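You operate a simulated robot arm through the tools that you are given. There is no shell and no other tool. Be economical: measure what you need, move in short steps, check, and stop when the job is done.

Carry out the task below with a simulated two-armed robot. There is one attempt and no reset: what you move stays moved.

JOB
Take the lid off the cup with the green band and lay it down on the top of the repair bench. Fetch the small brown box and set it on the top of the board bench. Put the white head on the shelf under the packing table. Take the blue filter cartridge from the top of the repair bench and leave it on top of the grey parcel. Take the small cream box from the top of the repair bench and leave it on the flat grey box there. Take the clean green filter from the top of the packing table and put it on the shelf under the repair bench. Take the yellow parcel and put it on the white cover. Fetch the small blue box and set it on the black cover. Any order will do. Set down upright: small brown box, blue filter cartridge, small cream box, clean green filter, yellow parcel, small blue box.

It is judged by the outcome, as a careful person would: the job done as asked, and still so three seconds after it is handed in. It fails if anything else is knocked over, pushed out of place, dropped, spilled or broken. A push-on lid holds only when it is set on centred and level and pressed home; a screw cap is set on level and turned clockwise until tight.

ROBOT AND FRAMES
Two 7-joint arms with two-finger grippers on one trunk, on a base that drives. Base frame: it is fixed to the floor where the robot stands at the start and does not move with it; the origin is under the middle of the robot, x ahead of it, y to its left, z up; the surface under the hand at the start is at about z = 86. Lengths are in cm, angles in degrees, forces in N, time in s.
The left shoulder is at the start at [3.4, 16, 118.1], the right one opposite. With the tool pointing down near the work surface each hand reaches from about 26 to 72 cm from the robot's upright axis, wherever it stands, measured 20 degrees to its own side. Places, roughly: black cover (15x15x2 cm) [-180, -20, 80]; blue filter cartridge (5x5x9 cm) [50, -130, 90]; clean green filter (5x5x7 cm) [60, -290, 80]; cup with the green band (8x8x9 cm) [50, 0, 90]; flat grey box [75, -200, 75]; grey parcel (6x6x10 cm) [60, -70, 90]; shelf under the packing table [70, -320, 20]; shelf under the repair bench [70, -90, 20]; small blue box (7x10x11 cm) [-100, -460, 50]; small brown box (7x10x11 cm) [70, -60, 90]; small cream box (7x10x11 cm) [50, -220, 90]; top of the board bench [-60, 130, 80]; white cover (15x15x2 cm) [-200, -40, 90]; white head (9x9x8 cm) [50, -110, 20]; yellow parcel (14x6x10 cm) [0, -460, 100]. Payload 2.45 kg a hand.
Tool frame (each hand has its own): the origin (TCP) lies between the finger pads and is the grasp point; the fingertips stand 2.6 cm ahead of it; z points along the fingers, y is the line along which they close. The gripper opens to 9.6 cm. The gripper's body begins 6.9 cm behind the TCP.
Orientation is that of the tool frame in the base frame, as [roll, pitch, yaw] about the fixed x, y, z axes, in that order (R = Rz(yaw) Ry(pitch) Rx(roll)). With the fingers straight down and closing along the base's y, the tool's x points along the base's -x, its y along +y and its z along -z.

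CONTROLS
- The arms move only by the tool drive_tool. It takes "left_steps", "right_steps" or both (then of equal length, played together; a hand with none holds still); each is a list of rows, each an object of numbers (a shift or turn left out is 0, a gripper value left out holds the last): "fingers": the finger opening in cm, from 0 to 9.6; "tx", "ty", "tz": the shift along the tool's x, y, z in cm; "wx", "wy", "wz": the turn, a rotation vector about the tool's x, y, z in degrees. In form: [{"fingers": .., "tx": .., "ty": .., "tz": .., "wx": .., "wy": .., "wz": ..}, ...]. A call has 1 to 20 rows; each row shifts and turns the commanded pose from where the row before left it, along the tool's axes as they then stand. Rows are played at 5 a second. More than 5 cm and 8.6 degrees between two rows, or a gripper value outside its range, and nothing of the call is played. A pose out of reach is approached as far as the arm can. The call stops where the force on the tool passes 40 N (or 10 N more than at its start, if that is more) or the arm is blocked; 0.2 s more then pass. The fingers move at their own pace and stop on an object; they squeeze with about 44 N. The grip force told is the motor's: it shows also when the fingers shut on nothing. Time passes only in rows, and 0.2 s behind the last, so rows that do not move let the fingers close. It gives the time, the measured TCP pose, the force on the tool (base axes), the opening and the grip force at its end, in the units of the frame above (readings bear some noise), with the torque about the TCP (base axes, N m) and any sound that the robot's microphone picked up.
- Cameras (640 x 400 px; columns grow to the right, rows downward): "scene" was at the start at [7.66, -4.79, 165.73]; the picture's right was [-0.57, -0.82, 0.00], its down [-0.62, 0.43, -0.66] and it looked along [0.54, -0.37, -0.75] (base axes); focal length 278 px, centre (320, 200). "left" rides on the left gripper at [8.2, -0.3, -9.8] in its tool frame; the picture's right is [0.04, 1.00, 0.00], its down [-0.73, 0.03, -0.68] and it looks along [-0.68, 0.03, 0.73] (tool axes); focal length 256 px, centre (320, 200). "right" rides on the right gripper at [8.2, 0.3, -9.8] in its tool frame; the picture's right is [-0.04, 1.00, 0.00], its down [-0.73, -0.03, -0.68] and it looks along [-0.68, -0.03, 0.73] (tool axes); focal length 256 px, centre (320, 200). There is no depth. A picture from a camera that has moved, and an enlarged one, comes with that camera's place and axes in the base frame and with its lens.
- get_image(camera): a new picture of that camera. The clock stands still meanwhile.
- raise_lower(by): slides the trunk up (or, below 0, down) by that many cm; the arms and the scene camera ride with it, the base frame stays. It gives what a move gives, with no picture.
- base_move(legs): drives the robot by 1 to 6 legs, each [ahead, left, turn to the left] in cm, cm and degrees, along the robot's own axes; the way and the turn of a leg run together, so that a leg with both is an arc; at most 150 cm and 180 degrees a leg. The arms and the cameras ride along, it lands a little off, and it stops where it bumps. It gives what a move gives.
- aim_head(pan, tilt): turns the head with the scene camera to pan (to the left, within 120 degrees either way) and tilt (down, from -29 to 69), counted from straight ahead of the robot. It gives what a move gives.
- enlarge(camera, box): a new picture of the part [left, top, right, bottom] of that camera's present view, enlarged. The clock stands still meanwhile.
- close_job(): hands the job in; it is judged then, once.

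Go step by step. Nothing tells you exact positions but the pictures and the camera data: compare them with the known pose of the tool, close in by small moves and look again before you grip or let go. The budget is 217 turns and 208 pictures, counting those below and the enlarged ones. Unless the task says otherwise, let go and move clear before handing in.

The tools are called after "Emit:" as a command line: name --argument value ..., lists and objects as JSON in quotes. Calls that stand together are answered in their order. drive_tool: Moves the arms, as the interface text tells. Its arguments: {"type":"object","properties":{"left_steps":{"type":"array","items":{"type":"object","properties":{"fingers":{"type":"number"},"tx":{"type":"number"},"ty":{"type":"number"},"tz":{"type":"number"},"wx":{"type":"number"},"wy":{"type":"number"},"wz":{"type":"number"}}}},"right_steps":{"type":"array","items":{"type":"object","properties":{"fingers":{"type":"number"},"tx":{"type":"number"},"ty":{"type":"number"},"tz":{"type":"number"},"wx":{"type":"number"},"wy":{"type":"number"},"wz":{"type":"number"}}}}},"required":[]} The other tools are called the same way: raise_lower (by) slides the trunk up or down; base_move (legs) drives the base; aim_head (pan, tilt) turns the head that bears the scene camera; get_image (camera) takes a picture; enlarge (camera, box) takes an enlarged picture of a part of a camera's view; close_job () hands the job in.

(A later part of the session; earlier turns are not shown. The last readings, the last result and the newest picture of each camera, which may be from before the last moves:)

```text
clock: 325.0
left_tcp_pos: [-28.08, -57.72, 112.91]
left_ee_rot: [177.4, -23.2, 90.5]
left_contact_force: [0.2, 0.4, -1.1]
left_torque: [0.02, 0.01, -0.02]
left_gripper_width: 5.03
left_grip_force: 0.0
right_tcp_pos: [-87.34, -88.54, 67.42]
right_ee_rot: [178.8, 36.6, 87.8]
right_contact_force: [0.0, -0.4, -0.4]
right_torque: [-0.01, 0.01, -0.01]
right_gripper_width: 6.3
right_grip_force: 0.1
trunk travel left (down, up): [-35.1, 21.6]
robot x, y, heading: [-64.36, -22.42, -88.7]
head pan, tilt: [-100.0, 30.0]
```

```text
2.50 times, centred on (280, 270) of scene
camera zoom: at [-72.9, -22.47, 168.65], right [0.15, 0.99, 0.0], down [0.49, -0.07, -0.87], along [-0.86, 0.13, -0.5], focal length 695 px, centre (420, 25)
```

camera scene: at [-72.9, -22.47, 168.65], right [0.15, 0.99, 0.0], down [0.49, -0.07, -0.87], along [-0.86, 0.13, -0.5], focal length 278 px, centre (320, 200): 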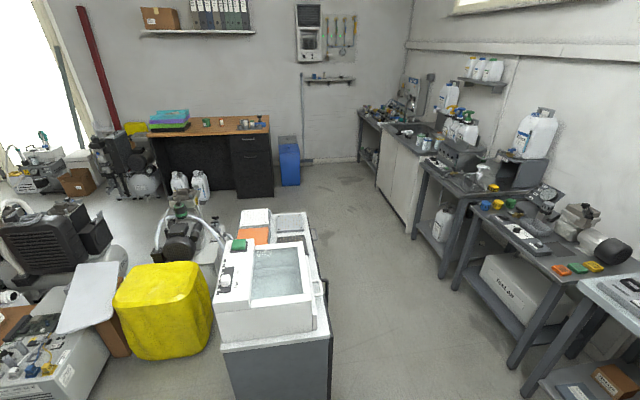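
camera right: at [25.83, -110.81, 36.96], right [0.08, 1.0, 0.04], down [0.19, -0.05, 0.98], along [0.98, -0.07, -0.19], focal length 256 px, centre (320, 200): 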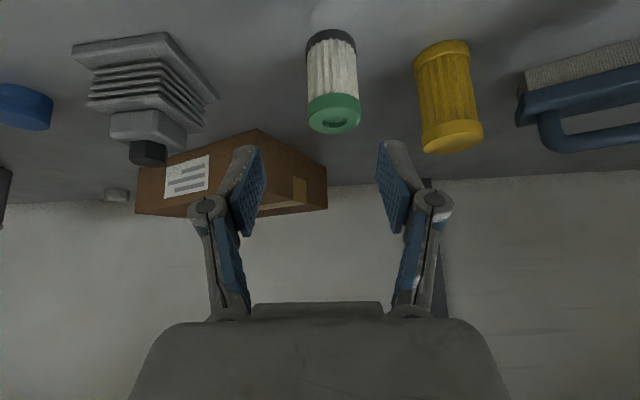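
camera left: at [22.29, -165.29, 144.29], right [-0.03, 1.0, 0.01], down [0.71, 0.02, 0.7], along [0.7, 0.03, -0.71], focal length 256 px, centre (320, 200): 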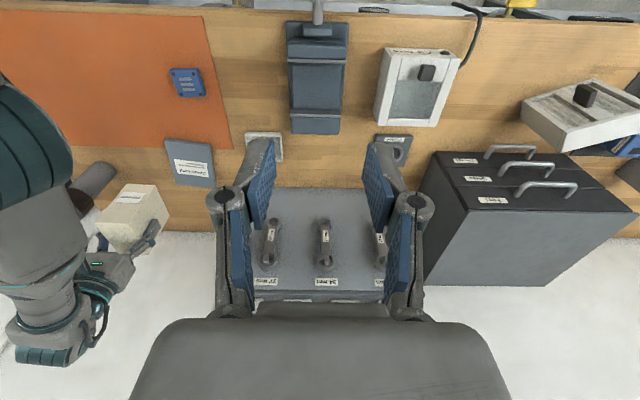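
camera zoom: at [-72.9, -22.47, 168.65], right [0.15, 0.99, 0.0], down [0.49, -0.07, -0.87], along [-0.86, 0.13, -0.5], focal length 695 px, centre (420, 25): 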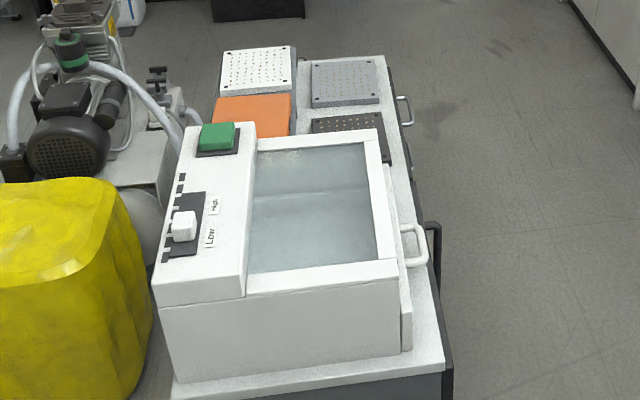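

White and black covers are on the far end of the wash cart. I'll drive down the aisle to the racks and level the left hand on the way.

Emit:
base_move --legs '[[0, 36, -1.3], [150, 0, 0], [132, 0, 0]]'

Emit:
drive_tool --left_steps '[{"wy": -8}, {"wy": -8}, {"wy": -7}, {"wy": -7}, {"wy": -7}, {}]'

Emit:
aim_head --pan 0 --tilt 25

Emit:
get_image --camera "scene"

```text
clock: 340.6
left_tcp_pos: [3.0, -340.48, 113.12]
left_ee_rot: [177.3, -23.2, 88.2]
left_contact_force: [0.1, -0.3, 0.0]
left_torque: [0.01, -0.05, 0.0]
left_gripper_width: 4.99
left_grip_force: 0.1
right_tcp_pos: [-57.13, -368.96, 67.25]
right_ee_rot: [178.4, 36.5, 85.6]
right_contact_force: [-0.4, 0.4, -1.1]
right_torque: [-0.01, -0.03, 0.0]
right_gripper_width: 6.29
right_grip_force: 0.1
trunk travel left (down, up): [-35.1, 21.6]
robot x, y, heading: [-31.51, -303.58, -91.1]
head pan, tilt: [-100.0, 30.0]
```

```text
clock: 342.0
left_tcp_pos: [3.6, -340.11, 113.06]
left_ee_rot: [177.7, 14.0, 86.7]
left_contact_force: [0.5, -0.4, 1.2]
left_torque: [0.03, 0.02, -0.01]
left_gripper_width: 5.02
left_grip_force: 0.2
right_tcp_pos: [-56.85, -368.91, 67.59]
right_ee_rot: [178.9, 36.7, 85.9]
right_contact_force: [0.2, -0.7, -1.4]
right_torque: [-0.02, 0.02, -0.01]
right_gripper_width: 6.31
right_grip_force: 0.1
trunk travel left (down, up): [-35.1, 21.6]
robot x, y, heading: [-31.45, -303.82, -90.9]
head pan, tilt: [-100.0, 30.0]
```

```text
clock: 343.8
left_tcp_pos: [3.37, -340.07, 113.19]
left_ee_rot: [177.7, 14.0, 86.7]
left_contact_force: [-0.4, 0.1, 0.5]
left_torque: [0.02, 0.0, 0.0]
left_gripper_width: 4.99
left_grip_force: 0.0
right_tcp_pos: [-57.04, -368.76, 67.51]
right_ee_rot: [178.7, 36.7, 85.7]
right_contact_force: [0.3, 0.1, 0.1]
right_torque: [0.02, 0.0, 0.03]
right_gripper_width: 6.32
right_grip_force: 0.1
trunk travel left (down, up): [-35.1, 21.6]
robot x, y, heading: [-30.98, -303.64, -90.8]
head pan, tilt: [0.0, 25.0]
```

```text
71 pictures are left
camera scene: at [-31.14, -314.31, 169.39], right [-1.0, 0.02, 0.0], down [0.0, 0.43, -0.9], along [-0.02, -0.9, -0.43], focal length 278 px, centre (320, 200)
```

scene: 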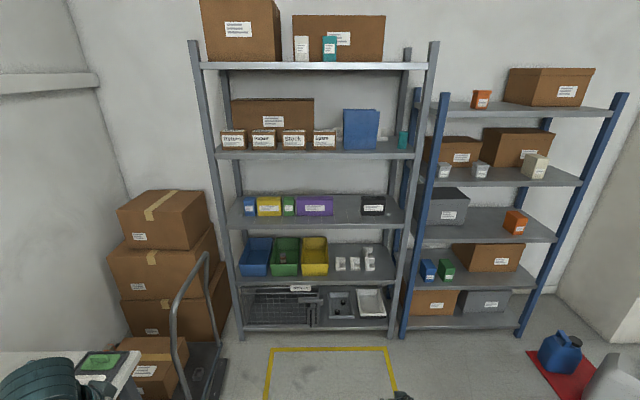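

Emit:
enlarge --camera "scene" --box '[215, 180, 355, 235]'

Emit:
enlarge --camera "scene" --box '[400, 230, 540, 320]'

```text
4.57 times, centred on (285, 208) of scene
camera zoom: at [-31.14, -314.31, 169.39], right [-1.0, 0.02, 0.0], down [0.0, 0.43, -0.9], along [-0.02, -0.9, -0.43], focal length 1271 px, centre (480, 166)
```

zoom: 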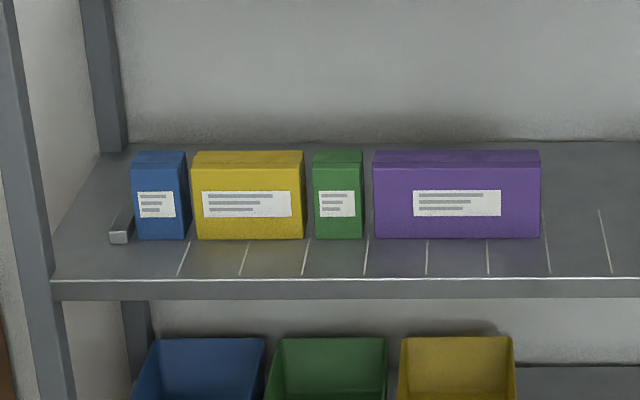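

```text
4.44 times, centred on (470, 275) of scene
camera zoom: at [-31.14, -314.31, 169.39], right [-1.0, 0.02, 0.0], down [0.0, 0.43, -0.9], along [-0.02, -0.9, -0.43], focal length 1235 px, centre (-347, -133)
```

zoom: 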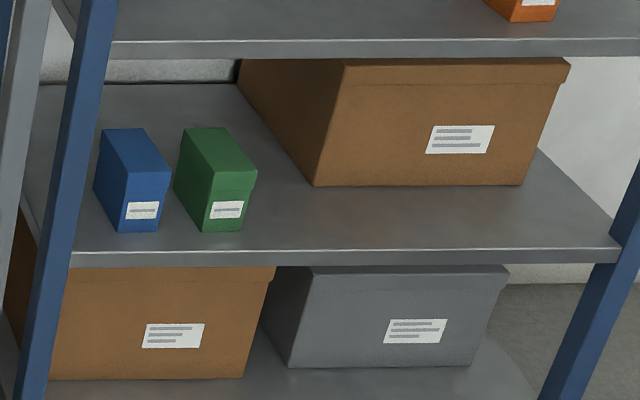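

The blue box is at about (-101, -449) on a shelf at z≈51. The yellow parcel is deeper, on the z≈94 shelf. I'll take the blue box first with the right hand.

Emit:
base_move --legs '[[38, -45, 0.8]]'

Emit:
drive_tool --right_steps '[{"fingers": 9.6, "wz": -4}, {}, {}, {}, {}]'

Emit:
get_image --camera "right"

```text
clock: 347.1
left_tcp_pos: [-41.34, -376.98, 112.96]
left_ee_rot: [177.8, 14.0, 87.2]
left_contact_force: [1.1, 0.4, 0.5]
left_torque: [0.01, 0.01, 0.01]
left_gripper_width: 5.01
left_grip_force: 0.1
right_tcp_pos: [-101.66, -406.34, 67.63]
right_ee_rot: [179.0, 36.8, 86.2]
right_contact_force: [0.0, 0.4, -0.6]
right_torque: [0.01, -0.01, -0.01]
right_gripper_width: 6.3
right_grip_force: 0.1
trunk travel left (down, up): [-35.1, 21.6]
robot x, y, heading: [-76.88, -341.01, -90.4]
head pan, tilt: [0.0, 25.0]
```

```text
clock: 348.3
left_tcp_pos: [-42.09, -376.75, 113.23]
left_ee_rot: [177.3, 14.1, 87.0]
left_contact_force: [-0.3, -0.9, -0.7]
left_torque: [0.03, -0.02, 0.0]
left_gripper_width: 4.99
left_grip_force: 0.1
right_tcp_pos: [-102.11, -406.17, 67.67]
right_ee_rot: [-178.5, 36.8, 91.0]
right_contact_force: [-1.1, -0.1, -0.9]
right_torque: [0.04, -0.03, -0.04]
right_gripper_width: 9.62
right_grip_force: 0.0
trunk travel left (down, up): [-35.1, 21.6]
robot x, y, heading: [-76.45, -341.07, -90.4]
head pan, tilt: [0.0, 25.0]
```

```text
68 pictures are left
camera right: at [-101.7, -393.69, 70.52], right [1.0, -0.03, 0.0], down [-0.01, -0.18, 0.98], along [-0.03, -0.98, -0.18], focal length 256 px, centre (320, 200)
```

right: 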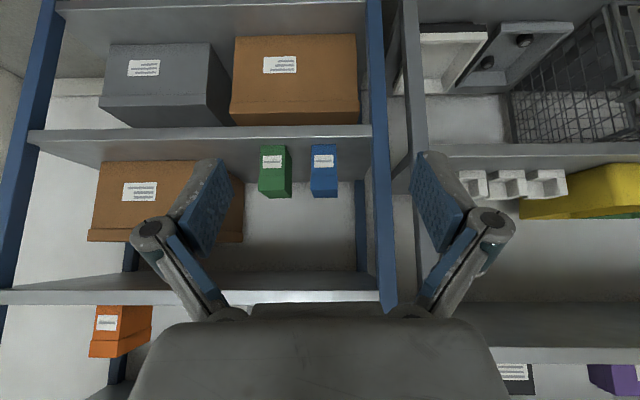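

Emit:
drive_tool --right_steps '[{"wy": -8, "fingers": 8.6}, {"tz": 2.7, "tx": 2.7}, {"tz": 2.5, "tx": 2.5}, {}]'

Emit:
base_move --legs '[[30, 0, 0.4]]'

Emit:
drive_tool --right_steps '[{}, {}, {}]'

Emit:
get_image --camera "right"

```text
clock: 349.3
left_tcp_pos: [-42.07, -376.81, 113.26]
left_ee_rot: [177.4, 14.0, 87.0]
left_contact_force: [-0.3, 0.4, 1.2]
left_torque: [-0.02, -0.01, 0.03]
left_gripper_width: 5.02
left_grip_force: 0.1
right_tcp_pos: [-98.9, -407.81, 62.63]
right_ee_rot: [-178.3, 44.9, 91.4]
right_contact_force: [-0.5, -0.8, 0.5]
right_torque: [0.0, 0.01, -0.01]
right_gripper_width: 8.58
right_grip_force: 0.0
right hand out of reach, approached as far as the arm can: row 2, 3
trunk travel left (down, up): [-35.1, 21.6]
robot x, y, heading: [-76.69, -340.74, -90.5]
head pan, tilt: [0.0, 25.0]
```

```text
clock: 351.3
left_tcp_pos: [-41.68, -406.61, 113.21]
left_ee_rot: [177.5, 14.2, 87.5]
left_contact_force: [1.1, -0.7, 0.2]
left_torque: [-0.02, 0.0, 0.02]
left_gripper_width: 5.0
left_grip_force: 0.0
right_tcp_pos: [-98.41, -437.96, 62.81]
right_ee_rot: [-178.2, 44.7, 91.9]
right_contact_force: [0.8, -0.6, -0.4]
right_torque: [-0.02, -0.03, -0.02]
right_gripper_width: 8.61
right_grip_force: 0.0
trunk travel left (down, up): [-35.1, 21.6]
robot x, y, heading: [-76.74, -370.94, -90.0]
head pan, tilt: [0.0, 25.0]
```

```text
clock: 352.1
left_tcp_pos: [-41.9, -406.23, 113.38]
left_ee_rot: [177.4, 14.2, 87.5]
left_contact_force: [0.4, 0.9, -0.5]
left_torque: [-0.01, 0.0, -0.01]
left_gripper_width: 5.0
left_grip_force: 0.2
right_tcp_pos: [-98.6, -437.85, 62.84]
right_ee_rot: [-178.3, 45.0, 91.8]
right_contact_force: [-0.2, -0.5, 0.0]
right_torque: [-0.01, -0.01, 0.0]
right_gripper_width: 8.59
right_grip_force: 0.0
trunk travel left (down, up): [-35.1, 21.6]
robot x, y, heading: [-76.55, -371.05, -90.3]
head pan, tilt: [0.0, 25.0]
```

```text
67 pictures are left
camera right: at [-98.32, -425.16, 63.96], right [1.0, -0.02, 0.01], down [-0.01, -0.04, 1.0], along [-0.02, -1.0, -0.04], focal length 256 px, centre (320, 200)
```

right: 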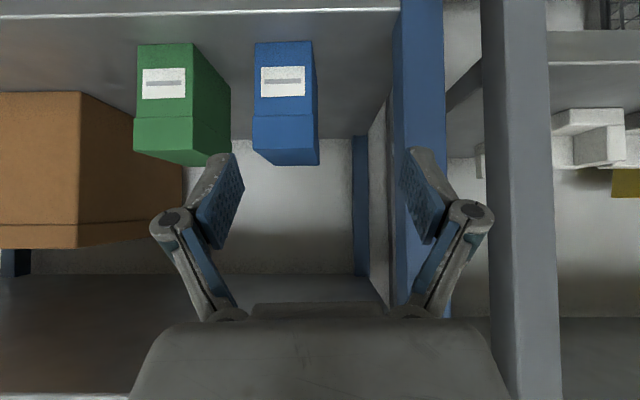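

Blue box: front at y≈-448.5, x≈-102.1, z 48.6 to 59.6. I'll align, move over it, then lower with the trunk.

Emit:
base_move --legs '[[0, -3.5, 0], [13, 0, 0]]'

Emit:
get_image --camera "right"

```text
clock: 353.9
left_tcp_pos: [-44.69, -419.17, 113.4]
left_ee_rot: [177.6, 14.3, 87.7]
left_contact_force: [0.2, 0.3, -1.0]
left_torque: [-0.01, 0.01, -0.02]
left_gripper_width: 5.03
left_grip_force: 0.2
right_tcp_pos: [-101.51, -450.67, 63.07]
right_ee_rot: [-178.1, 45.1, 91.9]
right_contact_force: [1.2, -0.4, 0.9]
right_torque: [0.03, 0.05, -0.04]
right_gripper_width: 8.61
right_grip_force: 0.1
trunk travel left (down, up): [-35.1, 21.6]
robot x, y, heading: [-79.65, -384.09, -89.7]
head pan, tilt: [0.0, 25.0]
```

```text
66 pictures are left
camera right: at [-101.23, -438.06, 64.12], right [1.0, -0.02, 0.0], down [-0.01, -0.04, 1.0], along [-0.02, -1.0, -0.04], focal length 256 px, centre (320, 200)
```

right: 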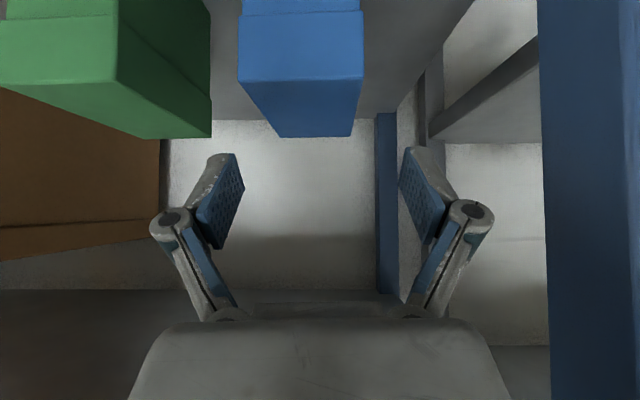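

Emit:
base_move --legs '[[5, -0.7, -0.3]]'

Emit:
raise_lower --by -6

Emit:
get_image --camera "right"

```text
clock: 354.8
left_tcp_pos: [-43.55, -423.91, 113.03]
left_ee_rot: [178.4, 14.5, 87.7]
left_contact_force: [0.6, -0.1, -0.3]
left_torque: [-0.04, 0.02, -0.01]
left_gripper_width: 5.0
left_grip_force: 0.0
right_tcp_pos: [-101.21, -455.44, 63.63]
right_ee_rot: [-177.2, 45.3, 92.3]
right_contact_force: [0.4, -1.2, -0.1]
right_torque: [-0.01, 0.06, -0.07]
right_gripper_width: 8.62
right_grip_force: 0.0
trunk travel left (down, up): [-35.1, 21.6]
robot x, y, heading: [-79.92, -388.9, -90.5]
head pan, tilt: [0.0, 25.0]
```

```text
clock: 355.8
left_tcp_pos: [-42.05, -423.95, 106.66]
left_ee_rot: [178.9, 14.6, 88.1]
left_contact_force: [1.7, 0.3, -0.1]
left_torque: [-0.07, 0.15, -0.03]
left_gripper_width: 5.0
left_grip_force: 0.0
right_tcp_pos: [-99.89, -455.75, 57.89]
right_ee_rot: [-176.2, 44.9, 92.8]
right_contact_force: [1.2, -0.3, 0.6]
right_torque: [0.04, 0.09, -0.04]
right_gripper_width: 8.69
right_grip_force: 0.2
trunk travel left (down, up): [-29.1, 27.6]
robot x, y, heading: [-80.02, -388.85, -90.2]
head pan, tilt: [0.0, 25.0]
```

```text
65 pictures are left
camera right: at [-99.47, -442.99, 58.93], right [1.0, -0.03, -0.02], down [0.02, -0.04, 1.0], along [-0.03, -1.0, -0.04], focal length 256 px, centre (320, 200)
```

right: 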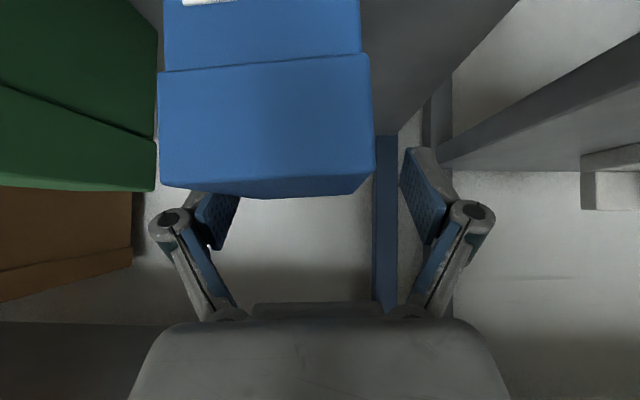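

Emit:
drive_tool --right_steps '[{"tz": -1.4, "tx": -1.4}, {"ty": -1.0}, {"ty": -0.9}, {}, {}, {}, {}, {}, {}, {}, {}, {}, {}, {}, {}]'

Emit:
drive_tool --right_steps '[{}, {}, {}, {}, {}, {}, {}, {}, {}, {}]'

Emit:
get_image --camera "right"

```text
clock: 359.0
left_tcp_pos: [-44.22, -423.99, 107.18]
left_ee_rot: [178.0, 14.4, 87.7]
left_contact_force: [-0.1, 0.0, -0.4]
left_torque: [0.03, -0.01, 0.0]
left_gripper_width: 4.98
left_grip_force: 0.0
right_tcp_pos: [-101.31, -455.58, 59.36]
right_ee_rot: [-177.3, 44.8, 91.9]
right_contact_force: [0.7, -0.2, 0.2]
right_torque: [0.02, 0.0, 0.02]
right_gripper_width: 8.59
right_grip_force: 0.1
right hand out of reach, approached as far as the arm can: row 2, 3
trunk travel left (down, up): [-29.1, 27.6]
robot x, y, heading: [-80.05, -389.23, -90.4]
head pan, tilt: [0.0, 25.0]
```

```text
clock: 361.2
left_tcp_pos: [-43.98, -424.01, 106.98]
left_ee_rot: [178.2, 14.4, 87.8]
left_contact_force: [-0.1, 0.4, 1.0]
left_torque: [0.01, -0.01, -0.01]
left_gripper_width: 5.01
left_grip_force: 0.1
right_tcp_pos: [-101.15, -455.79, 59.46]
right_ee_rot: [-177.3, 44.8, 92.1]
right_contact_force: [0.9, -0.6, 0.4]
right_torque: [0.01, 0.0, 0.0]
right_gripper_width: 8.63
right_grip_force: 0.0
trunk travel left (down, up): [-29.1, 27.6]
robot x, y, heading: [-80.34, -388.95, -90.4]
head pan, tilt: [0.0, 25.0]
```

```text
64 pictures are left
camera right: at [-100.79, -443.02, 60.53], right [1.0, -0.03, -0.01], down [0.01, -0.04, 1.0], along [-0.03, -1.0, -0.04], focal length 256 px, centre (320, 200)
```

right: 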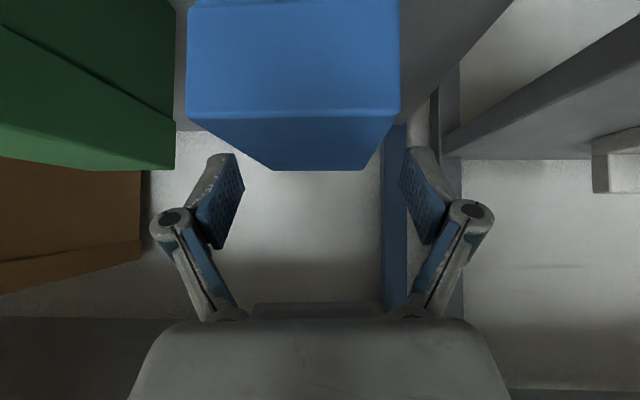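

Emit:
drive_tool --right_steps '[{"fingers": 9.5, "ty": -0.4}, {"tz": 1.0, "tx": 1.0}, {"tz": 1.0, "tx": 1.0}, {"tz": 1.0, "tx": 1.0}, {"tz": 0.6, "tx": 0.6}, {}, {}]'

Emit:
get_image --camera "right"

```text
clock: 362.8
left_tcp_pos: [-43.96, -423.91, 107.15]
left_ee_rot: [178.3, 14.5, 87.7]
left_contact_force: [-0.2, 0.5, 0.2]
left_torque: [0.0, 0.01, 0.04]
left_gripper_width: 5.01
left_grip_force: 0.0
right_tcp_pos: [-101.84, -455.83, 54.63]
right_ee_rot: [-177.0, 45.0, 92.2]
right_contact_force: [-4.8, -3.6, 21.9]
right_torque: [1.08, 0.53, 0.45]
right_gripper_width: 9.59
right_grip_force: 0.6
trunk travel left (down, up): [-29.1, 27.6]
robot x, y, heading: [-80.27, -388.72, -90.2]
head pan, tilt: [0.0, 25.0]
```

```text
63 pictures are left
camera right: at [-101.43, -443.1, 55.71], right [1.0, -0.03, -0.01], down [0.01, -0.04, 1.0], along [-0.03, -1.0, -0.04], focal length 256 px, centre (320, 200)
```

right: 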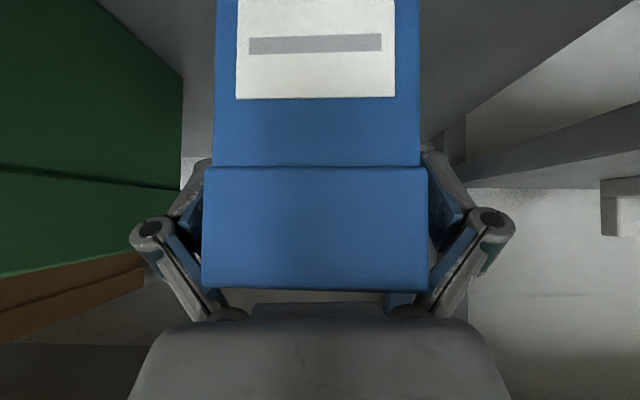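

Emit:
drive_tool --right_steps '[{"tz": -0.9}, {"fingers": 0}, {}, {}, {}]'

Emit:
get_image --camera "right"

```text
clock: 364.0
left_tcp_pos: [-43.92, -423.67, 107.14]
left_ee_rot: [178.2, 14.6, 87.7]
left_contact_force: [-1.0, 0.9, 0.4]
left_torque: [0.0, 0.0, -0.02]
left_gripper_width: 4.98
left_grip_force: 0.1
right_tcp_pos: [-101.9, -455.75, 54.59]
right_ee_rot: [-176.9, 45.0, 92.2]
right_contact_force: [-8.0, 0.3, 35.2]
right_torque: [2.02, 1.81, 0.42]
right_gripper_width: 9.0
right_grip_force: 44.0
right hand out of reach, approached as far as the arm can: row 1
trunk travel left (down, up): [-29.1, 27.6]
robot x, y, heading: [-80.63, -388.71, -90.3]
head pan, tilt: [0.0, 25.0]
```

```text
62 pictures are left
camera right: at [-101.43, -442.99, 55.77], right [1.0, -0.03, -0.01], down [0.01, -0.04, 1.0], along [-0.03, -1.0, -0.04], focal length 256 px, centre (320, 200)
```

right: 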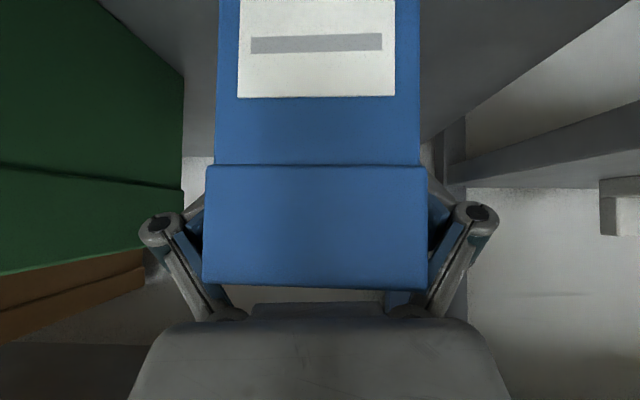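

The palm is jammed on the box's top edge. I'll open, raise 3 cm, and pull back slightly for a shallower grip.

Emit:
drive_tool --right_steps '[{"fingers": 9.5}, {}, {}]'

Emit:
raise_lower --by 3

Emit:
base_move --legs '[[-2.5, 0, 0]]'

Emit:
drive_tool --right_steps '[{}, {}, {}, {}, {}, {}, {}, {}, {}, {}, {}, {}]'

Emit:
get_image --camera "right"

```text
clock: 364.8
left_tcp_pos: [-43.97, -423.76, 107.1]
left_ee_rot: [178.2, 14.6, 87.8]
left_contact_force: [-0.2, -0.2, 0.6]
left_torque: [-0.01, 0.02, -0.02]
left_gripper_width: 4.98
left_grip_force: 0.0
right_tcp_pos: [-101.69, -455.75, 54.62]
right_ee_rot: [-177.0, 45.0, 92.1]
right_contact_force: [-2.6, -2.0, 31.3]
right_torque: [1.57, 0.9, 0.05]
right_gripper_width: 9.72
right_grip_force: 1.0
trunk travel left (down, up): [-29.1, 27.6]
robot x, y, heading: [-80.22, -388.97, -90.5]
head pan, tilt: [0.0, 25.0]
```

```text
clock: 365.6
left_tcp_pos: [-43.83, -424.09, 110.06]
left_ee_rot: [178.1, 14.3, 87.9]
left_contact_force: [-0.6, 0.3, 0.0]
left_torque: [0.02, -0.03, -0.01]
left_gripper_width: 5.01
left_grip_force: 0.0
right_tcp_pos: [-101.77, -455.69, 57.09]
right_ee_rot: [-177.3, 44.7, 92.0]
right_contact_force: [-0.8, 0.0, -0.1]
right_torque: [-0.03, 0.01, 0.0]
right_gripper_width: 9.54
right_grip_force: 0.1
trunk travel left (down, up): [-32.1, 24.6]
robot x, y, heading: [-80.62, -389.15, -90.3]
head pan, tilt: [0.0, 25.0]
```

```text
clock: 366.4
left_tcp_pos: [-43.84, -421.75, 110.02]
left_ee_rot: [178.2, 14.2, 87.8]
left_contact_force: [-0.5, -0.8, 0.7]
left_torque: [-0.01, 0.0, 0.01]
left_gripper_width: 5.02
left_grip_force: 0.1
right_tcp_pos: [-101.88, -453.41, 57.05]
right_ee_rot: [-177.3, 44.7, 91.9]
right_contact_force: [-1.2, -0.4, 0.1]
right_torque: [0.0, 0.01, 0.03]
right_gripper_width: 9.51
right_grip_force: 0.1
trunk travel left (down, up): [-32.1, 24.6]
robot x, y, heading: [-80.31, -386.35, -90.2]
head pan, tilt: [0.0, 25.0]
```

```text
clock: 369.0
left_tcp_pos: [-44.2, -421.11, 110.25]
left_ee_rot: [178.1, 14.6, 87.7]
left_contact_force: [0.5, -0.6, 0.0]
left_torque: [-0.01, -0.02, 0.0]
left_gripper_width: 5.0
left_grip_force: 0.2
right_tcp_pos: [-101.76, -453.3, 57.37]
right_ee_rot: [-177.3, 44.9, 92.0]
right_contact_force: [0.7, -0.4, -0.4]
right_torque: [0.01, -0.01, 0.0]
right_gripper_width: 9.51
right_grip_force: 0.1
trunk travel left (down, up): [-32.1, 24.6]
robot x, y, heading: [-80.08, -386.64, -90.2]
head pan, tilt: [0.0, 25.0]
```

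```text
61 pictures are left
camera right: at [-101.37, -440.55, 58.48], right [1.0, -0.03, -0.01], down [0.0, -0.04, 1.0], along [-0.03, -1.0, -0.04], focal length 256 px, centre (320, 200)
```

right: 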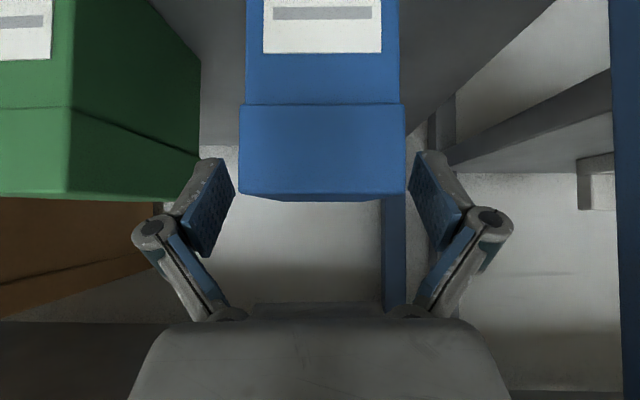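

Emit:
drive_tool --right_steps '[{"fingers": 0}, {}, {}, {}, {}]'

Emit:
raise_lower --by 3

Emit:
get_image --camera "right"

```text
clock: 370.2
left_tcp_pos: [-44.07, -421.19, 110.33]
left_ee_rot: [178.1, 14.6, 87.6]
left_contact_force: [-0.2, 0.5, -0.5]
left_torque: [0.0, 0.01, -0.01]
left_gripper_width: 5.01
left_grip_force: 0.1
right_tcp_pos: [-101.8, -453.35, 57.38]
right_ee_rot: [-177.4, 45.0, 92.0]
right_contact_force: [1.0, -2.1, 4.9]
right_torque: [-0.06, -0.31, -0.12]
right_gripper_width: 6.12
right_grip_force: 44.0
trunk travel left (down, up): [-32.1, 24.6]
robot x, y, heading: [-79.79, -386.43, -90.3]
head pan, tilt: [0.0, 25.0]
```

```text
clock: 370.9
left_tcp_pos: [-44.17, -421.21, 113.16]
left_ee_rot: [178.0, 14.6, 87.7]
left_contact_force: [-0.3, 0.7, -1.1]
left_torque: [0.03, -0.02, 0.0]
left_gripper_width: 5.01
left_grip_force: 0.0
right_tcp_pos: [-101.79, -453.32, 60.27]
right_ee_rot: [-177.3, 45.1, 92.0]
right_contact_force: [-0.1, 0.7, -2.3]
right_torque: [-0.02, 0.0, -0.04]
right_gripper_width: 6.14
right_grip_force: 44.3
trunk travel left (down, up): [-35.1, 21.6]
robot x, y, heading: [-80.05, -386.79, -90.4]
head pan, tilt: [0.0, 25.0]
```

```text
60 pictures are left
camera right: at [-101.39, -440.56, 61.36], right [1.0, -0.03, -0.01], down [0.0, -0.04, 1.0], along [-0.03, -1.0, -0.04], focal length 256 px, centre (320, 200)
```

right: 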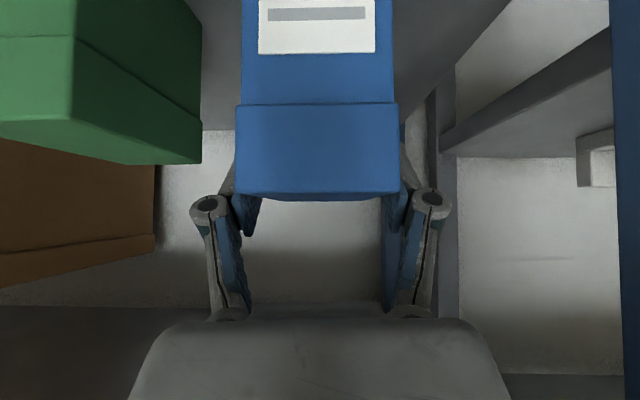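

Blue box held. I'll back out of the rack, lift it, and return up the aisle toward the wash cart.

Emit:
base_move --legs '[[-40, 0, 0], [0, 50, 0]]'

Emit:
drive_tool --right_steps '[{"tz": -3.4, "tx": -3.4}, {"tz": -3.4, "tx": -3.4}, {"tz": -3.4, "tx": -3.4}, {"tz": -3.4, "tx": -3.4}, {"tz": -3.4, "tx": -3.4}, {"tz": -3.4, "tx": -3.4}, {"tz": -3.4, "tx": -3.4}, {"tz": -3.4, "tx": -3.4}, {"tz": -3.4, "tx": -3.4}, {"tz": -3.4, "tx": -3.4}, {}]'

Emit:
base_move --legs '[[-140, 0, 0], [-150, 0, 0]]'

```text
clock: 375.9
left_tcp_pos: [5.05, -382.03, 113.67]
left_ee_rot: [177.5, 14.7, 87.5]
left_contact_force: [-0.9, -0.8, 0.1]
left_torque: [0.04, -0.12, 0.01]
left_gripper_width: 5.02
left_grip_force: 0.2
right_tcp_pos: [-52.09, -414.12, 60.03]
right_ee_rot: [-178.1, 45.0, 91.5]
right_contact_force: [-0.8, 0.3, -0.9]
right_torque: [-0.02, -0.05, 0.07]
right_gripper_width: 6.18
right_grip_force: 43.4
trunk travel left (down, up): [-35.1, 21.6]
robot x, y, heading: [-29.74, -347.59, -90.4]
head pan, tilt: [0.0, 25.0]
```

```text
clock: 378.3
left_tcp_pos: [6.4, -381.63, 113.32]
left_ee_rot: [178.2, 14.7, 87.8]
left_contact_force: [0.7, 0.3, 0.0]
left_torque: [0.01, -0.01, -0.02]
left_gripper_width: 4.99
left_grip_force: 0.0
right_tcp_pos: [-49.91, -413.87, 108.72]
right_ee_rot: [-177.1, 45.0, 92.0]
right_contact_force: [-0.6, 1.0, -1.9]
right_torque: [0.04, 0.02, -0.03]
right_gripper_width: 6.14
right_grip_force: 44.2
trunk travel left (down, up): [-35.1, 21.6]
robot x, y, heading: [-30.0, -346.99, -90.3]
head pan, tilt: [0.0, 25.0]
```

```text
clock: 392.4
left_tcp_pos: [7.75, -91.24, 113.34]
left_ee_rot: [178.1, 14.8, 86.9]
left_contact_force: [0.5, 1.2, 1.0]
left_torque: [-0.04, -0.02, 0.03]
left_gripper_width: 4.99
left_grip_force: 0.0
right_tcp_pos: [-48.64, -122.54, 108.6]
right_ee_rot: [-177.2, 45.1, 91.4]
right_contact_force: [-0.2, -0.7, -1.1]
right_torque: [0.02, 0.02, -0.04]
right_gripper_width: 6.11
right_grip_force: 43.6
trunk travel left (down, up): [-35.1, 21.6]
robot x, y, heading: [-28.03, -56.44, -91.3]
head pan, tilt: [0.0, 25.0]
```

Emit:
base_move --legs '[[-104, 0, 1.3], [0, -100, 0]]'

Emit:
raise_lower --by 9

Emit:
aim_head --pan -25 --tilt 40

Emit:
get_image --camera "scene"

```text
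clock: 402.5
left_tcp_pos: [-89.55, 13.47, 113.46]
left_ee_rot: [178.1, 14.8, 88.6]
left_contact_force: [1.2, 0.2, 0.0]
left_torque: [0.0, -0.02, -0.02]
left_gripper_width: 4.98
left_grip_force: 0.1
right_tcp_pos: [-145.2, -19.56, 108.94]
right_ee_rot: [-177.2, 45.3, 92.9]
right_contact_force: [1.0, 0.6, -2.0]
right_torque: [0.04, 0.02, 0.0]
right_gripper_width: 6.13
right_grip_force: 44.8
trunk travel left (down, up): [-35.1, 21.6]
robot x, y, heading: [-126.15, 47.28, -89.4]
head pan, tilt: [0.0, 25.0]
```

```text
clock: 403.8
left_tcp_pos: [-90.31, 13.68, 122.97]
left_ee_rot: [177.7, 15.0, 88.4]
left_contact_force: [0.0, 0.8, -0.3]
left_torque: [0.04, 0.0, 0.01]
left_gripper_width: 5.01
left_grip_force: 0.1
right_tcp_pos: [-146.07, -19.36, 117.94]
right_ee_rot: [-177.7, 45.4, 92.5]
right_contact_force: [0.5, -0.3, -1.2]
right_torque: [0.02, -0.01, 0.02]
right_gripper_width: 6.15
right_grip_force: 43.5
trunk travel left (down, up): [-44.1, 12.6]
robot x, y, heading: [-126.1, 46.93, -89.3]
head pan, tilt: [0.0, 25.0]
```

```text
clock: 404.6
left_tcp_pos: [-90.19, 13.87, 122.71]
left_ee_rot: [177.7, 15.1, 88.4]
left_contact_force: [0.4, -0.5, -0.6]
left_torque: [-0.02, 0.03, 0.03]
left_gripper_width: 5.01
left_grip_force: 0.0
right_tcp_pos: [-145.71, -19.23, 117.96]
right_ee_rot: [-177.6, 45.3, 92.7]
right_contact_force: [0.1, 1.0, -2.0]
right_torque: [0.03, -0.02, -0.02]
right_gripper_width: 6.14
right_grip_force: 44.4
trunk travel left (down, up): [-44.1, 12.6]
robot x, y, heading: [-126.07, 47.47, -89.2]
head pan, tilt: [-25.0, 40.0]
```

```text
59 pictures are left
camera scene: at [-129.39, 39.97, 176.06], right [-0.91, 0.41, 0.0], down [0.26, 0.59, -0.76], along [-0.32, -0.7, -0.64], focal length 278 px, centre (320, 200)
```

scene: 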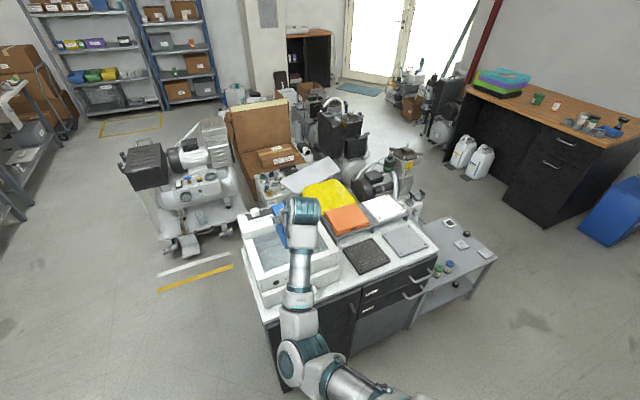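

Emit:
enlarge --camera "scene" --box '[230, 180, 450, 320]'

```text
2.86 times, centred on (340, 250) of scene
camera zoom: at [-129.39, 39.97, 176.06], right [-0.91, 0.41, 0.0], down [0.26, 0.59, -0.76], along [-0.32, -0.7, -0.64], focal length 794 px, centre (263, 57)
```

zoom: 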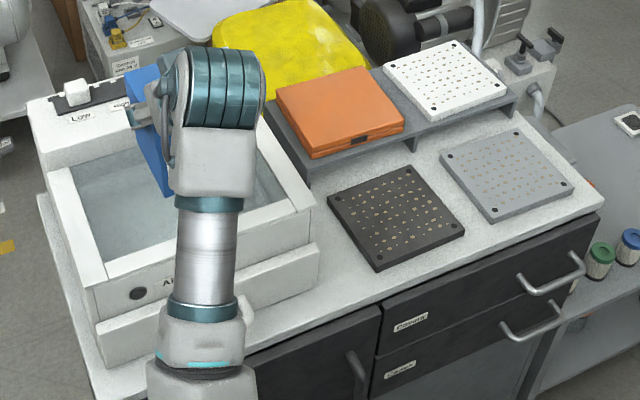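

The black cover centre is near (-179, -20.5). I'll slide right so the box hangs over it.

Emit:
base_move --legs '[[0, -33, 0]]'

Emit:
raise_lower --by -9

Emit:
get_image --camera "right"

Emit:
get_image --camera "scene"

```text
clock: 406.8
left_tcp_pos: [-120.56, 13.48, 122.24]
left_ee_rot: [178.7, 15.0, 88.9]
left_contact_force: [0.1, 1.4, -0.1]
left_torque: [-0.1, -0.05, 0.02]
left_gripper_width: 5.01
left_grip_force: 0.1
right_tcp_pos: [-176.21, -19.45, 118.35]
right_ee_rot: [-176.5, 45.3, 93.7]
right_contact_force: [-0.5, -0.1, -1.5]
right_torque: [0.03, -0.01, 0.02]
right_gripper_width: 6.12
right_grip_force: 43.6
trunk travel left (down, up): [-44.1, 12.6]
robot x, y, heading: [-158.3, 46.92, -89.6]
head pan, tilt: [-25.0, 40.0]
```

```text
clock: 408.1
left_tcp_pos: [-123.4, 13.77, 114.01]
left_ee_rot: [177.3, 15.1, 88.3]
left_contact_force: [0.2, -0.2, 0.2]
left_torque: [0.01, -0.03, -0.01]
left_gripper_width: 4.98
left_grip_force: 0.0
right_tcp_pos: [-179.05, -19.26, 109.03]
right_ee_rot: [-178.1, 45.6, 92.2]
right_contact_force: [0.0, -0.8, -1.6]
right_torque: [0.02, -0.07, 0.03]
right_gripper_width: 6.15
right_grip_force: 43.9
trunk travel left (down, up): [-35.1, 21.6]
robot x, y, heading: [-158.76, 46.87, -89.1]
head pan, tilt: [-25.0, 40.0]
```

```text
57 pictures are left
camera right: at [-178.83, -6.57, 110.05], right [1.0, -0.01, 0.01], down [-0.01, -0.03, 1.0], along [-0.01, -1.0, -0.03], focal length 256 px, centre (320, 200)
```

right: 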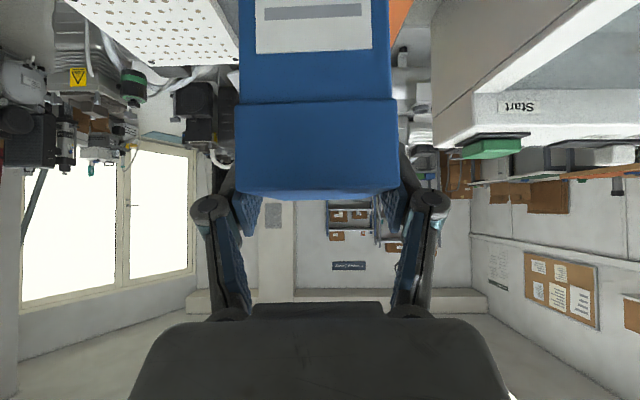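

```text
56 pictures are left
camera scene: at [-162.1, 37.59, 167.08], right [-0.91, 0.41, 0.0], down [0.26, 0.59, -0.76], along [-0.32, -0.69, -0.65], focal length 278 px, centre (320, 200)
```

scene: 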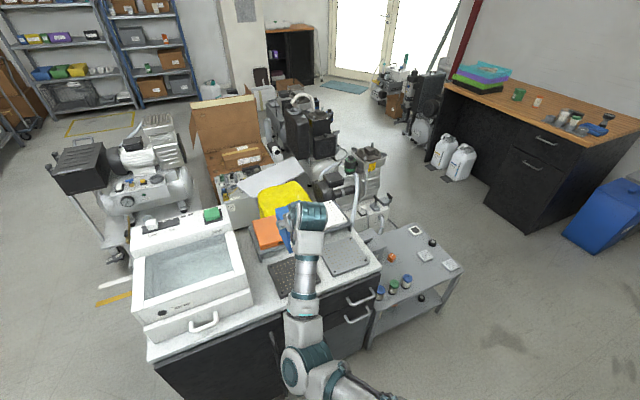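

Emit:
drive_tool --right_steps '[{"tz": 2.83, "tx": 2.83}, {"tz": 2.83, "tx": 2.83}, {"tz": 2.83, "tx": 2.83}, {}, {}, {}, {}, {}, {}, {}, {}, {}, {}, {}, {}]'

Emit:
get_image --camera "right"

Emit:
enlarge --camera "scene" --box '[220, 200, 380, 320]'

```text
clock: 411.3
left_tcp_pos: [-121.91, 13.83, 113.53]
left_ee_rot: [177.9, 14.9, 88.6]
left_contact_force: [0.2, 0.4, -1.1]
left_torque: [0.02, 0.05, -0.01]
left_gripper_width: 5.02
left_grip_force: 0.0
right_tcp_pos: [-177.8, -19.32, 97.31]
right_ee_rot: [-177.3, 45.5, 92.9]
right_contact_force: [0.4, -0.2, -1.8]
right_torque: [0.0, -0.02, -0.01]
right_gripper_width: 6.12
right_grip_force: 44.0
trunk travel left (down, up): [-35.1, 21.6]
robot x, y, heading: [-158.24, 46.43, -89.6]
head pan, tilt: [-25.0, 40.0]
```

```text
55 pictures are left
camera right: at [-177.65, -6.63, 98.26], right [1.0, -0.01, 0.0], down [0.0, -0.03, 1.0], along [-0.01, -1.0, -0.03], focal length 256 px, centre (320, 200)
```

right: 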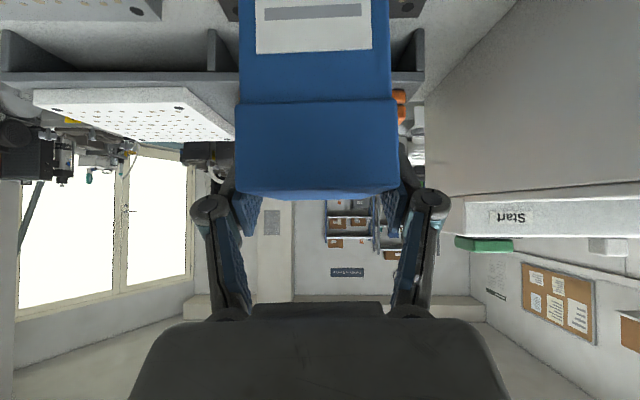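

```text
3.33 times, centred on (300, 260) of scene
camera zoom: at [-161.3, 37.71, 167.08], right [-0.91, 0.41, 0.01], down [0.26, 0.59, -0.77], along [-0.32, -0.69, -0.64], focal length 926 px, centre (387, 0)
```

zoom: 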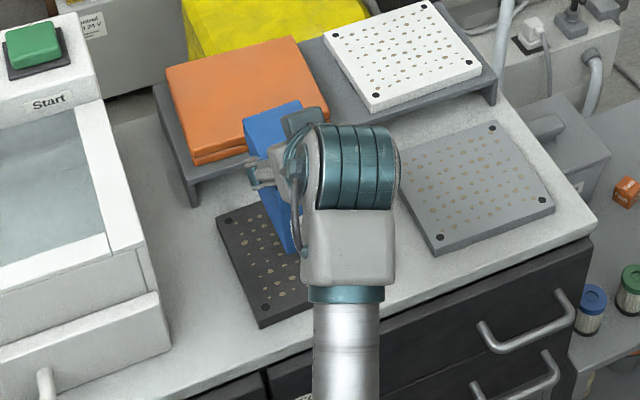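

Well aligned over the black cover. Lowering to contact.

Emit:
drive_tool --right_steps '[{"tz": 1.4, "tx": 1.4}, {"tz": 1.4, "tx": 1.4}, {"tz": 0.4, "tx": 0.4}, {"tz": 0.3, "tx": 0.3}, {"tz": 0.3, "tx": 0.3}, {}]'

```text
clock: 412.1
left_tcp_pos: [-122.27, 13.89, 113.84]
left_ee_rot: [177.9, 15.1, 88.7]
left_contact_force: [0.1, 0.3, -0.3]
left_torque: [0.04, 0.02, -0.02]
left_gripper_width: 4.99
left_grip_force: 0.1
right_tcp_pos: [-178.57, -19.78, 94.09]
right_ee_rot: [-177.0, 47.3, 93.1]
right_contact_force: [-1.8, 6.6, 16.6]
right_torque: [1.06, -0.25, 0.2]
right_gripper_width: 6.13
right_grip_force: 44.7
trunk travel left (down, up): [-35.1, 21.6]
robot x, y, heading: [-158.58, 46.75, -89.7]
head pan, tilt: [-25.0, 40.0]
stopped in row 4 (right hand): the force on the tool passed its limit at 43 N (the readings are from after the stop); the commanded pose is now the measured one
```

Emit:
enlarge --camera "scene" --box '[220, 200, 380, 320]'

```text
3.33 times, centred on (300, 260) of scene
camera zoom: at [-161.5, 37.93, 167.09], right [-0.91, 0.41, 0.0], down [0.26, 0.59, -0.77], along [-0.32, -0.7, -0.64], focal length 926 px, centre (387, 0)
```

zoom: 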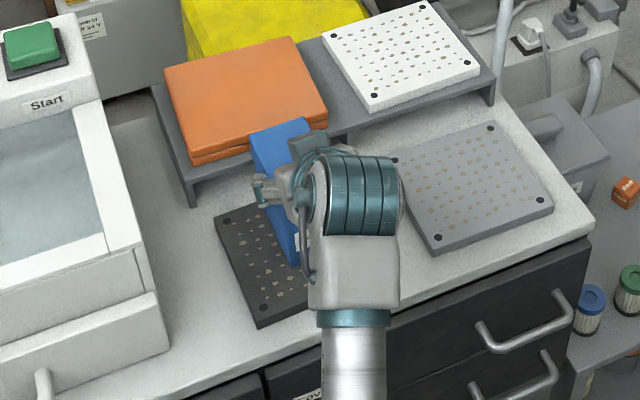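

Emit:
drive_tool --right_steps '[{"tz": -0.2, "tx": -0.2, "wy": 1.5}, {"fingers": 8}, {}, {"fingers": 9.6}, {"tz": -2}, {"tz": -3}, {"tz": -4}, {"tz": -4}, {}]'

Emit:
get_image --camera "right"

Emit:
enlarge --camera "scene" --box '[220, 180, 400, 320]'

```text
clock: 414.1
left_tcp_pos: [-122.44, 13.84, 113.79]
left_ee_rot: [177.7, 15.1, 88.7]
left_contact_force: [-0.1, -0.7, 0.0]
left_torque: [0.02, -0.04, 0.01]
left_gripper_width: 5.03
left_grip_force: 0.1
right_tcp_pos: [-178.58, -10.37, 103.19]
right_ee_rot: [-177.5, 45.4, 92.7]
right_contact_force: [0.6, 0.0, -0.2]
right_torque: [0.0, 0.01, 0.02]
right_gripper_width: 9.59
right_grip_force: 0.0
trunk travel left (down, up): [-35.1, 21.6]
robot x, y, heading: [-158.67, 46.42, -89.3]
head pan, tilt: [-25.0, 40.0]
```

```text
52 pictures are left
camera right: at [-178.37, 2.39, 104.1], right [1.0, -0.01, 0.0], down [0.0, -0.03, 1.0], along [-0.01, -1.0, -0.03], focal length 256 px, centre (320, 200)
```

right: 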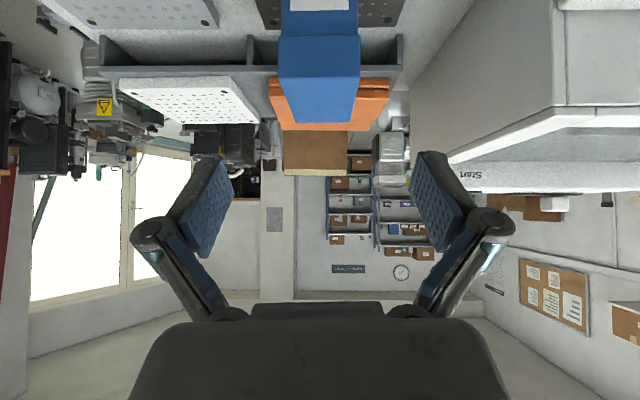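

```text
2.86 times, centred on (310, 250) of scene
camera zoom: at [-161.84, 37.68, 167.07], right [-0.91, 0.41, 0.0], down [0.26, 0.59, -0.76], along [-0.32, -0.69, -0.64], focal length 794 px, centre (349, 57)
```

zoom: 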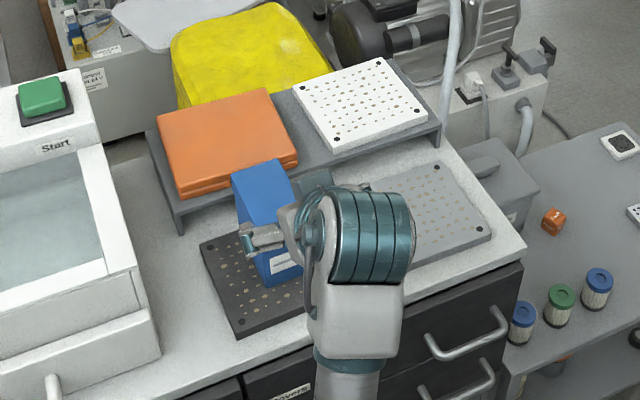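

The blue box stands on the black cover. For the yellow parcel (14 wide, 6 deep) the fingers must close along the shelf depth with the hand leaning sideways under the upper shelf. I'll test that left-hand orientation here in free space.

Emit:
drive_tool --left_steps '[{"wy": 7.5}, {"wy": 7.5}, {"wz": 8.5}, {"wz": 8.5}, {"wz": 8.5}, {"wz": 8.5}, {"wz": 8.5}, {"wz": 8.5}, {"wz": 8.5}, {"wz": 8.5}, {"wz": 8.5}, {"wz": 8.5}, {"wz": 5}, {}]'

```text
clock: 417.1
left_tcp_pos: [-137.68, 22.13, 112.76]
left_ee_rot: [179.9, -2.3, -0.9]
left_contact_force: [-0.6, 0.3, 0.5]
left_torque: [-0.01, -0.01, -0.02]
left_gripper_width: 4.99
left_grip_force: 0.1
left hand out of reach, approached as far as the arm can: row 8, 9, 10, 11, 12, 13
right_tcp_pos: [-178.55, -10.41, 103.16]
right_ee_rot: [-177.4, 45.5, 92.8]
right_contact_force: [-0.5, -0.4, -0.2]
right_torque: [0.05, 0.02, -0.02]
right_gripper_width: 9.59
right_grip_force: 0.0
trunk travel left (down, up): [-35.1, 21.6]
robot x, y, heading: [-158.51, 46.34, -89.4]
head pan, tilt: [-25.0, 40.0]
```

Emit:
drive_tool --left_steps '[{"ty": 4}, {"ty": 4}, {"ty": 4, "wy": 8}, {"ty": 4, "wy": 8}, {"ty": 4, "wy": 8}, {"ty": 4, "wy": 8}, {"ty": 4, "wy": 8}, {"wy": 8}, {}]'

Emit:
aim_head --pan 10 --tilt 40

Emit:
get_image --camera "scene"

```text
clock: 419.1
left_tcp_pos: [-147.69, 13.81, 107.42]
left_ee_rot: [179.4, -50.3, -0.2]
left_contact_force: [-0.3, -0.4, 0.3]
left_torque: [0.02, -0.02, -0.01]
left_gripper_width: 5.01
left_grip_force: 0.0
left hand out of reach, approached as far as the arm can: row 1, 2, 3, 4, 5, 6, 7, 8
right_tcp_pos: [-178.85, -10.34, 103.1]
right_ee_rot: [-177.5, 45.5, 92.5]
right_contact_force: [0.0, -0.4, -0.2]
right_torque: [-0.04, 0.01, 0.02]
right_gripper_width: 9.6
right_grip_force: 0.1
trunk travel left (down, up): [-35.1, 21.6]
robot x, y, heading: [-158.65, 46.9, -89.7]
head pan, tilt: [-25.0, 40.0]
```

```text
clock: 420.1
left_tcp_pos: [-147.64, 13.81, 107.49]
left_ee_rot: [179.4, -50.2, -0.2]
left_contact_force: [-0.7, -0.6, -0.7]
left_torque: [0.0, -0.03, 0.0]
left_gripper_width: 4.99
left_grip_force: 0.2
right_tcp_pos: [-178.71, -10.43, 103.17]
right_ee_rot: [-177.4, 45.5, 92.7]
right_contact_force: [0.6, -0.2, -0.1]
right_torque: [0.01, 0.03, 0.02]
right_gripper_width: 9.59
right_grip_force: 0.1
trunk travel left (down, up): [-35.1, 21.6]
robot x, y, heading: [-158.6, 46.64, -89.6]
head pan, tilt: [10.0, 40.0]
```

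```text
50 pictures are left
camera scene: at [-157.18, 37.0, 167.06], right [-0.98, -0.18, 0.0], down [-0.12, 0.64, -0.76], along [0.14, -0.75, -0.65], focal length 278 px, centre (320, 200)
```

scene: 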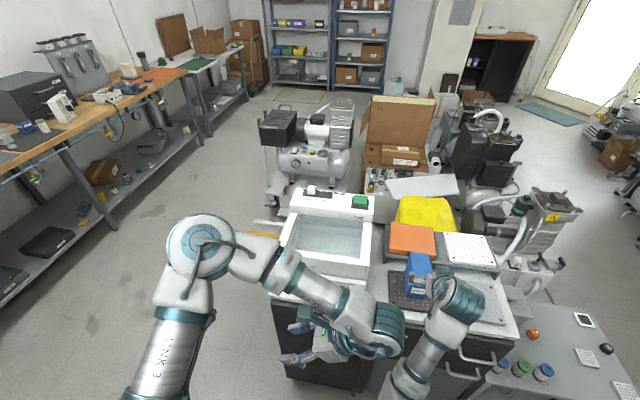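

The left arm can't extend like that. The right arm, leaning its back to the right, suits better. I'll move clear, restore the left hand, and reorient the right.

Emit:
base_move --legs '[[0, 75, 0]]'

Emit:
drive_tool --left_steps '[{"wy": -8}, {"wy": -8}, {"wy": -8}, {"wy": -8}, {"wy": -8}, {"wy": -8}, {"wz": -8.5}, {"wz": -8.5}, {"wz": -8.5}, {"wz": -8.5}, {"wz": -8.5}, {"wz": -8.5}, {"wz": -8.5}, {"wz": -8.5}, {"wz": -8.5}, {"wz": -8.5}, {}]' --right_steps '[{"wy": 7.5}, {"wy": 7.5}, {"wy": 7.5}, {"wy": 7.5}, {"wy": 7.5}, {"wy": 7.5}, {"wz": 8.5}, {"wz": 8.5}, {"wz": 8.5}, {"wz": 8.5}, {"wz": 8.5}, {"wz": 8.5}, {"wz": 8.5}, {"wz": 8.5}, {"wz": 8.5}, {"wz": 8.5}, {"wz": 5}]'

```text
clock: 424.2
left_tcp_pos: [-73.18, 14.54, 107.42]
left_ee_rot: [179.4, -50.6, -0.4]
left_contact_force: [-0.2, -0.7, -1.0]
left_torque: [-0.02, -0.01, 0.02]
left_gripper_width: 5.01
left_grip_force: 0.0
right_tcp_pos: [-104.32, -9.66, 103.01]
right_ee_rot: [-177.9, 45.5, 92.2]
right_contact_force: [-0.6, -0.3, -0.9]
right_torque: [0.01, -0.03, 0.03]
right_gripper_width: 9.59
right_grip_force: 0.0
trunk travel left (down, up): [-35.1, 21.6]
robot x, y, heading: [-83.5, 47.45, -89.5]
head pan, tilt: [10.0, 40.0]
```

```text
clock: 427.8
left_tcp_pos: [-72.53, 15.17, 107.57]
left_ee_rot: [177.9, 0.4, 84.3]
left_contact_force: [0.1, 0.4, 0.5]
left_torque: [0.02, 0.0, 0.02]
left_gripper_width: 5.02
left_grip_force: 0.0
left hand out of reach, approached as far as the arm can: row 6
right_tcp_pos: [-124.79, 11.47, 101.45]
right_ee_rot: [179.2, 1.6, 4.2]
right_contact_force: [0.5, -0.1, -0.4]
right_torque: [0.03, 0.02, 0.03]
right_gripper_width: 9.62
right_grip_force: 0.1
right hand out of reach, approached as far as the arm can: row 3, 4, 5, 6, 9, 10, 11, 12, 13, 14, 15, 16, 17
trunk travel left (down, up): [-35.1, 21.6]
robot x, y, heading: [-83.38, 47.25, -89.4]
head pan, tilt: [10.0, 40.0]
```

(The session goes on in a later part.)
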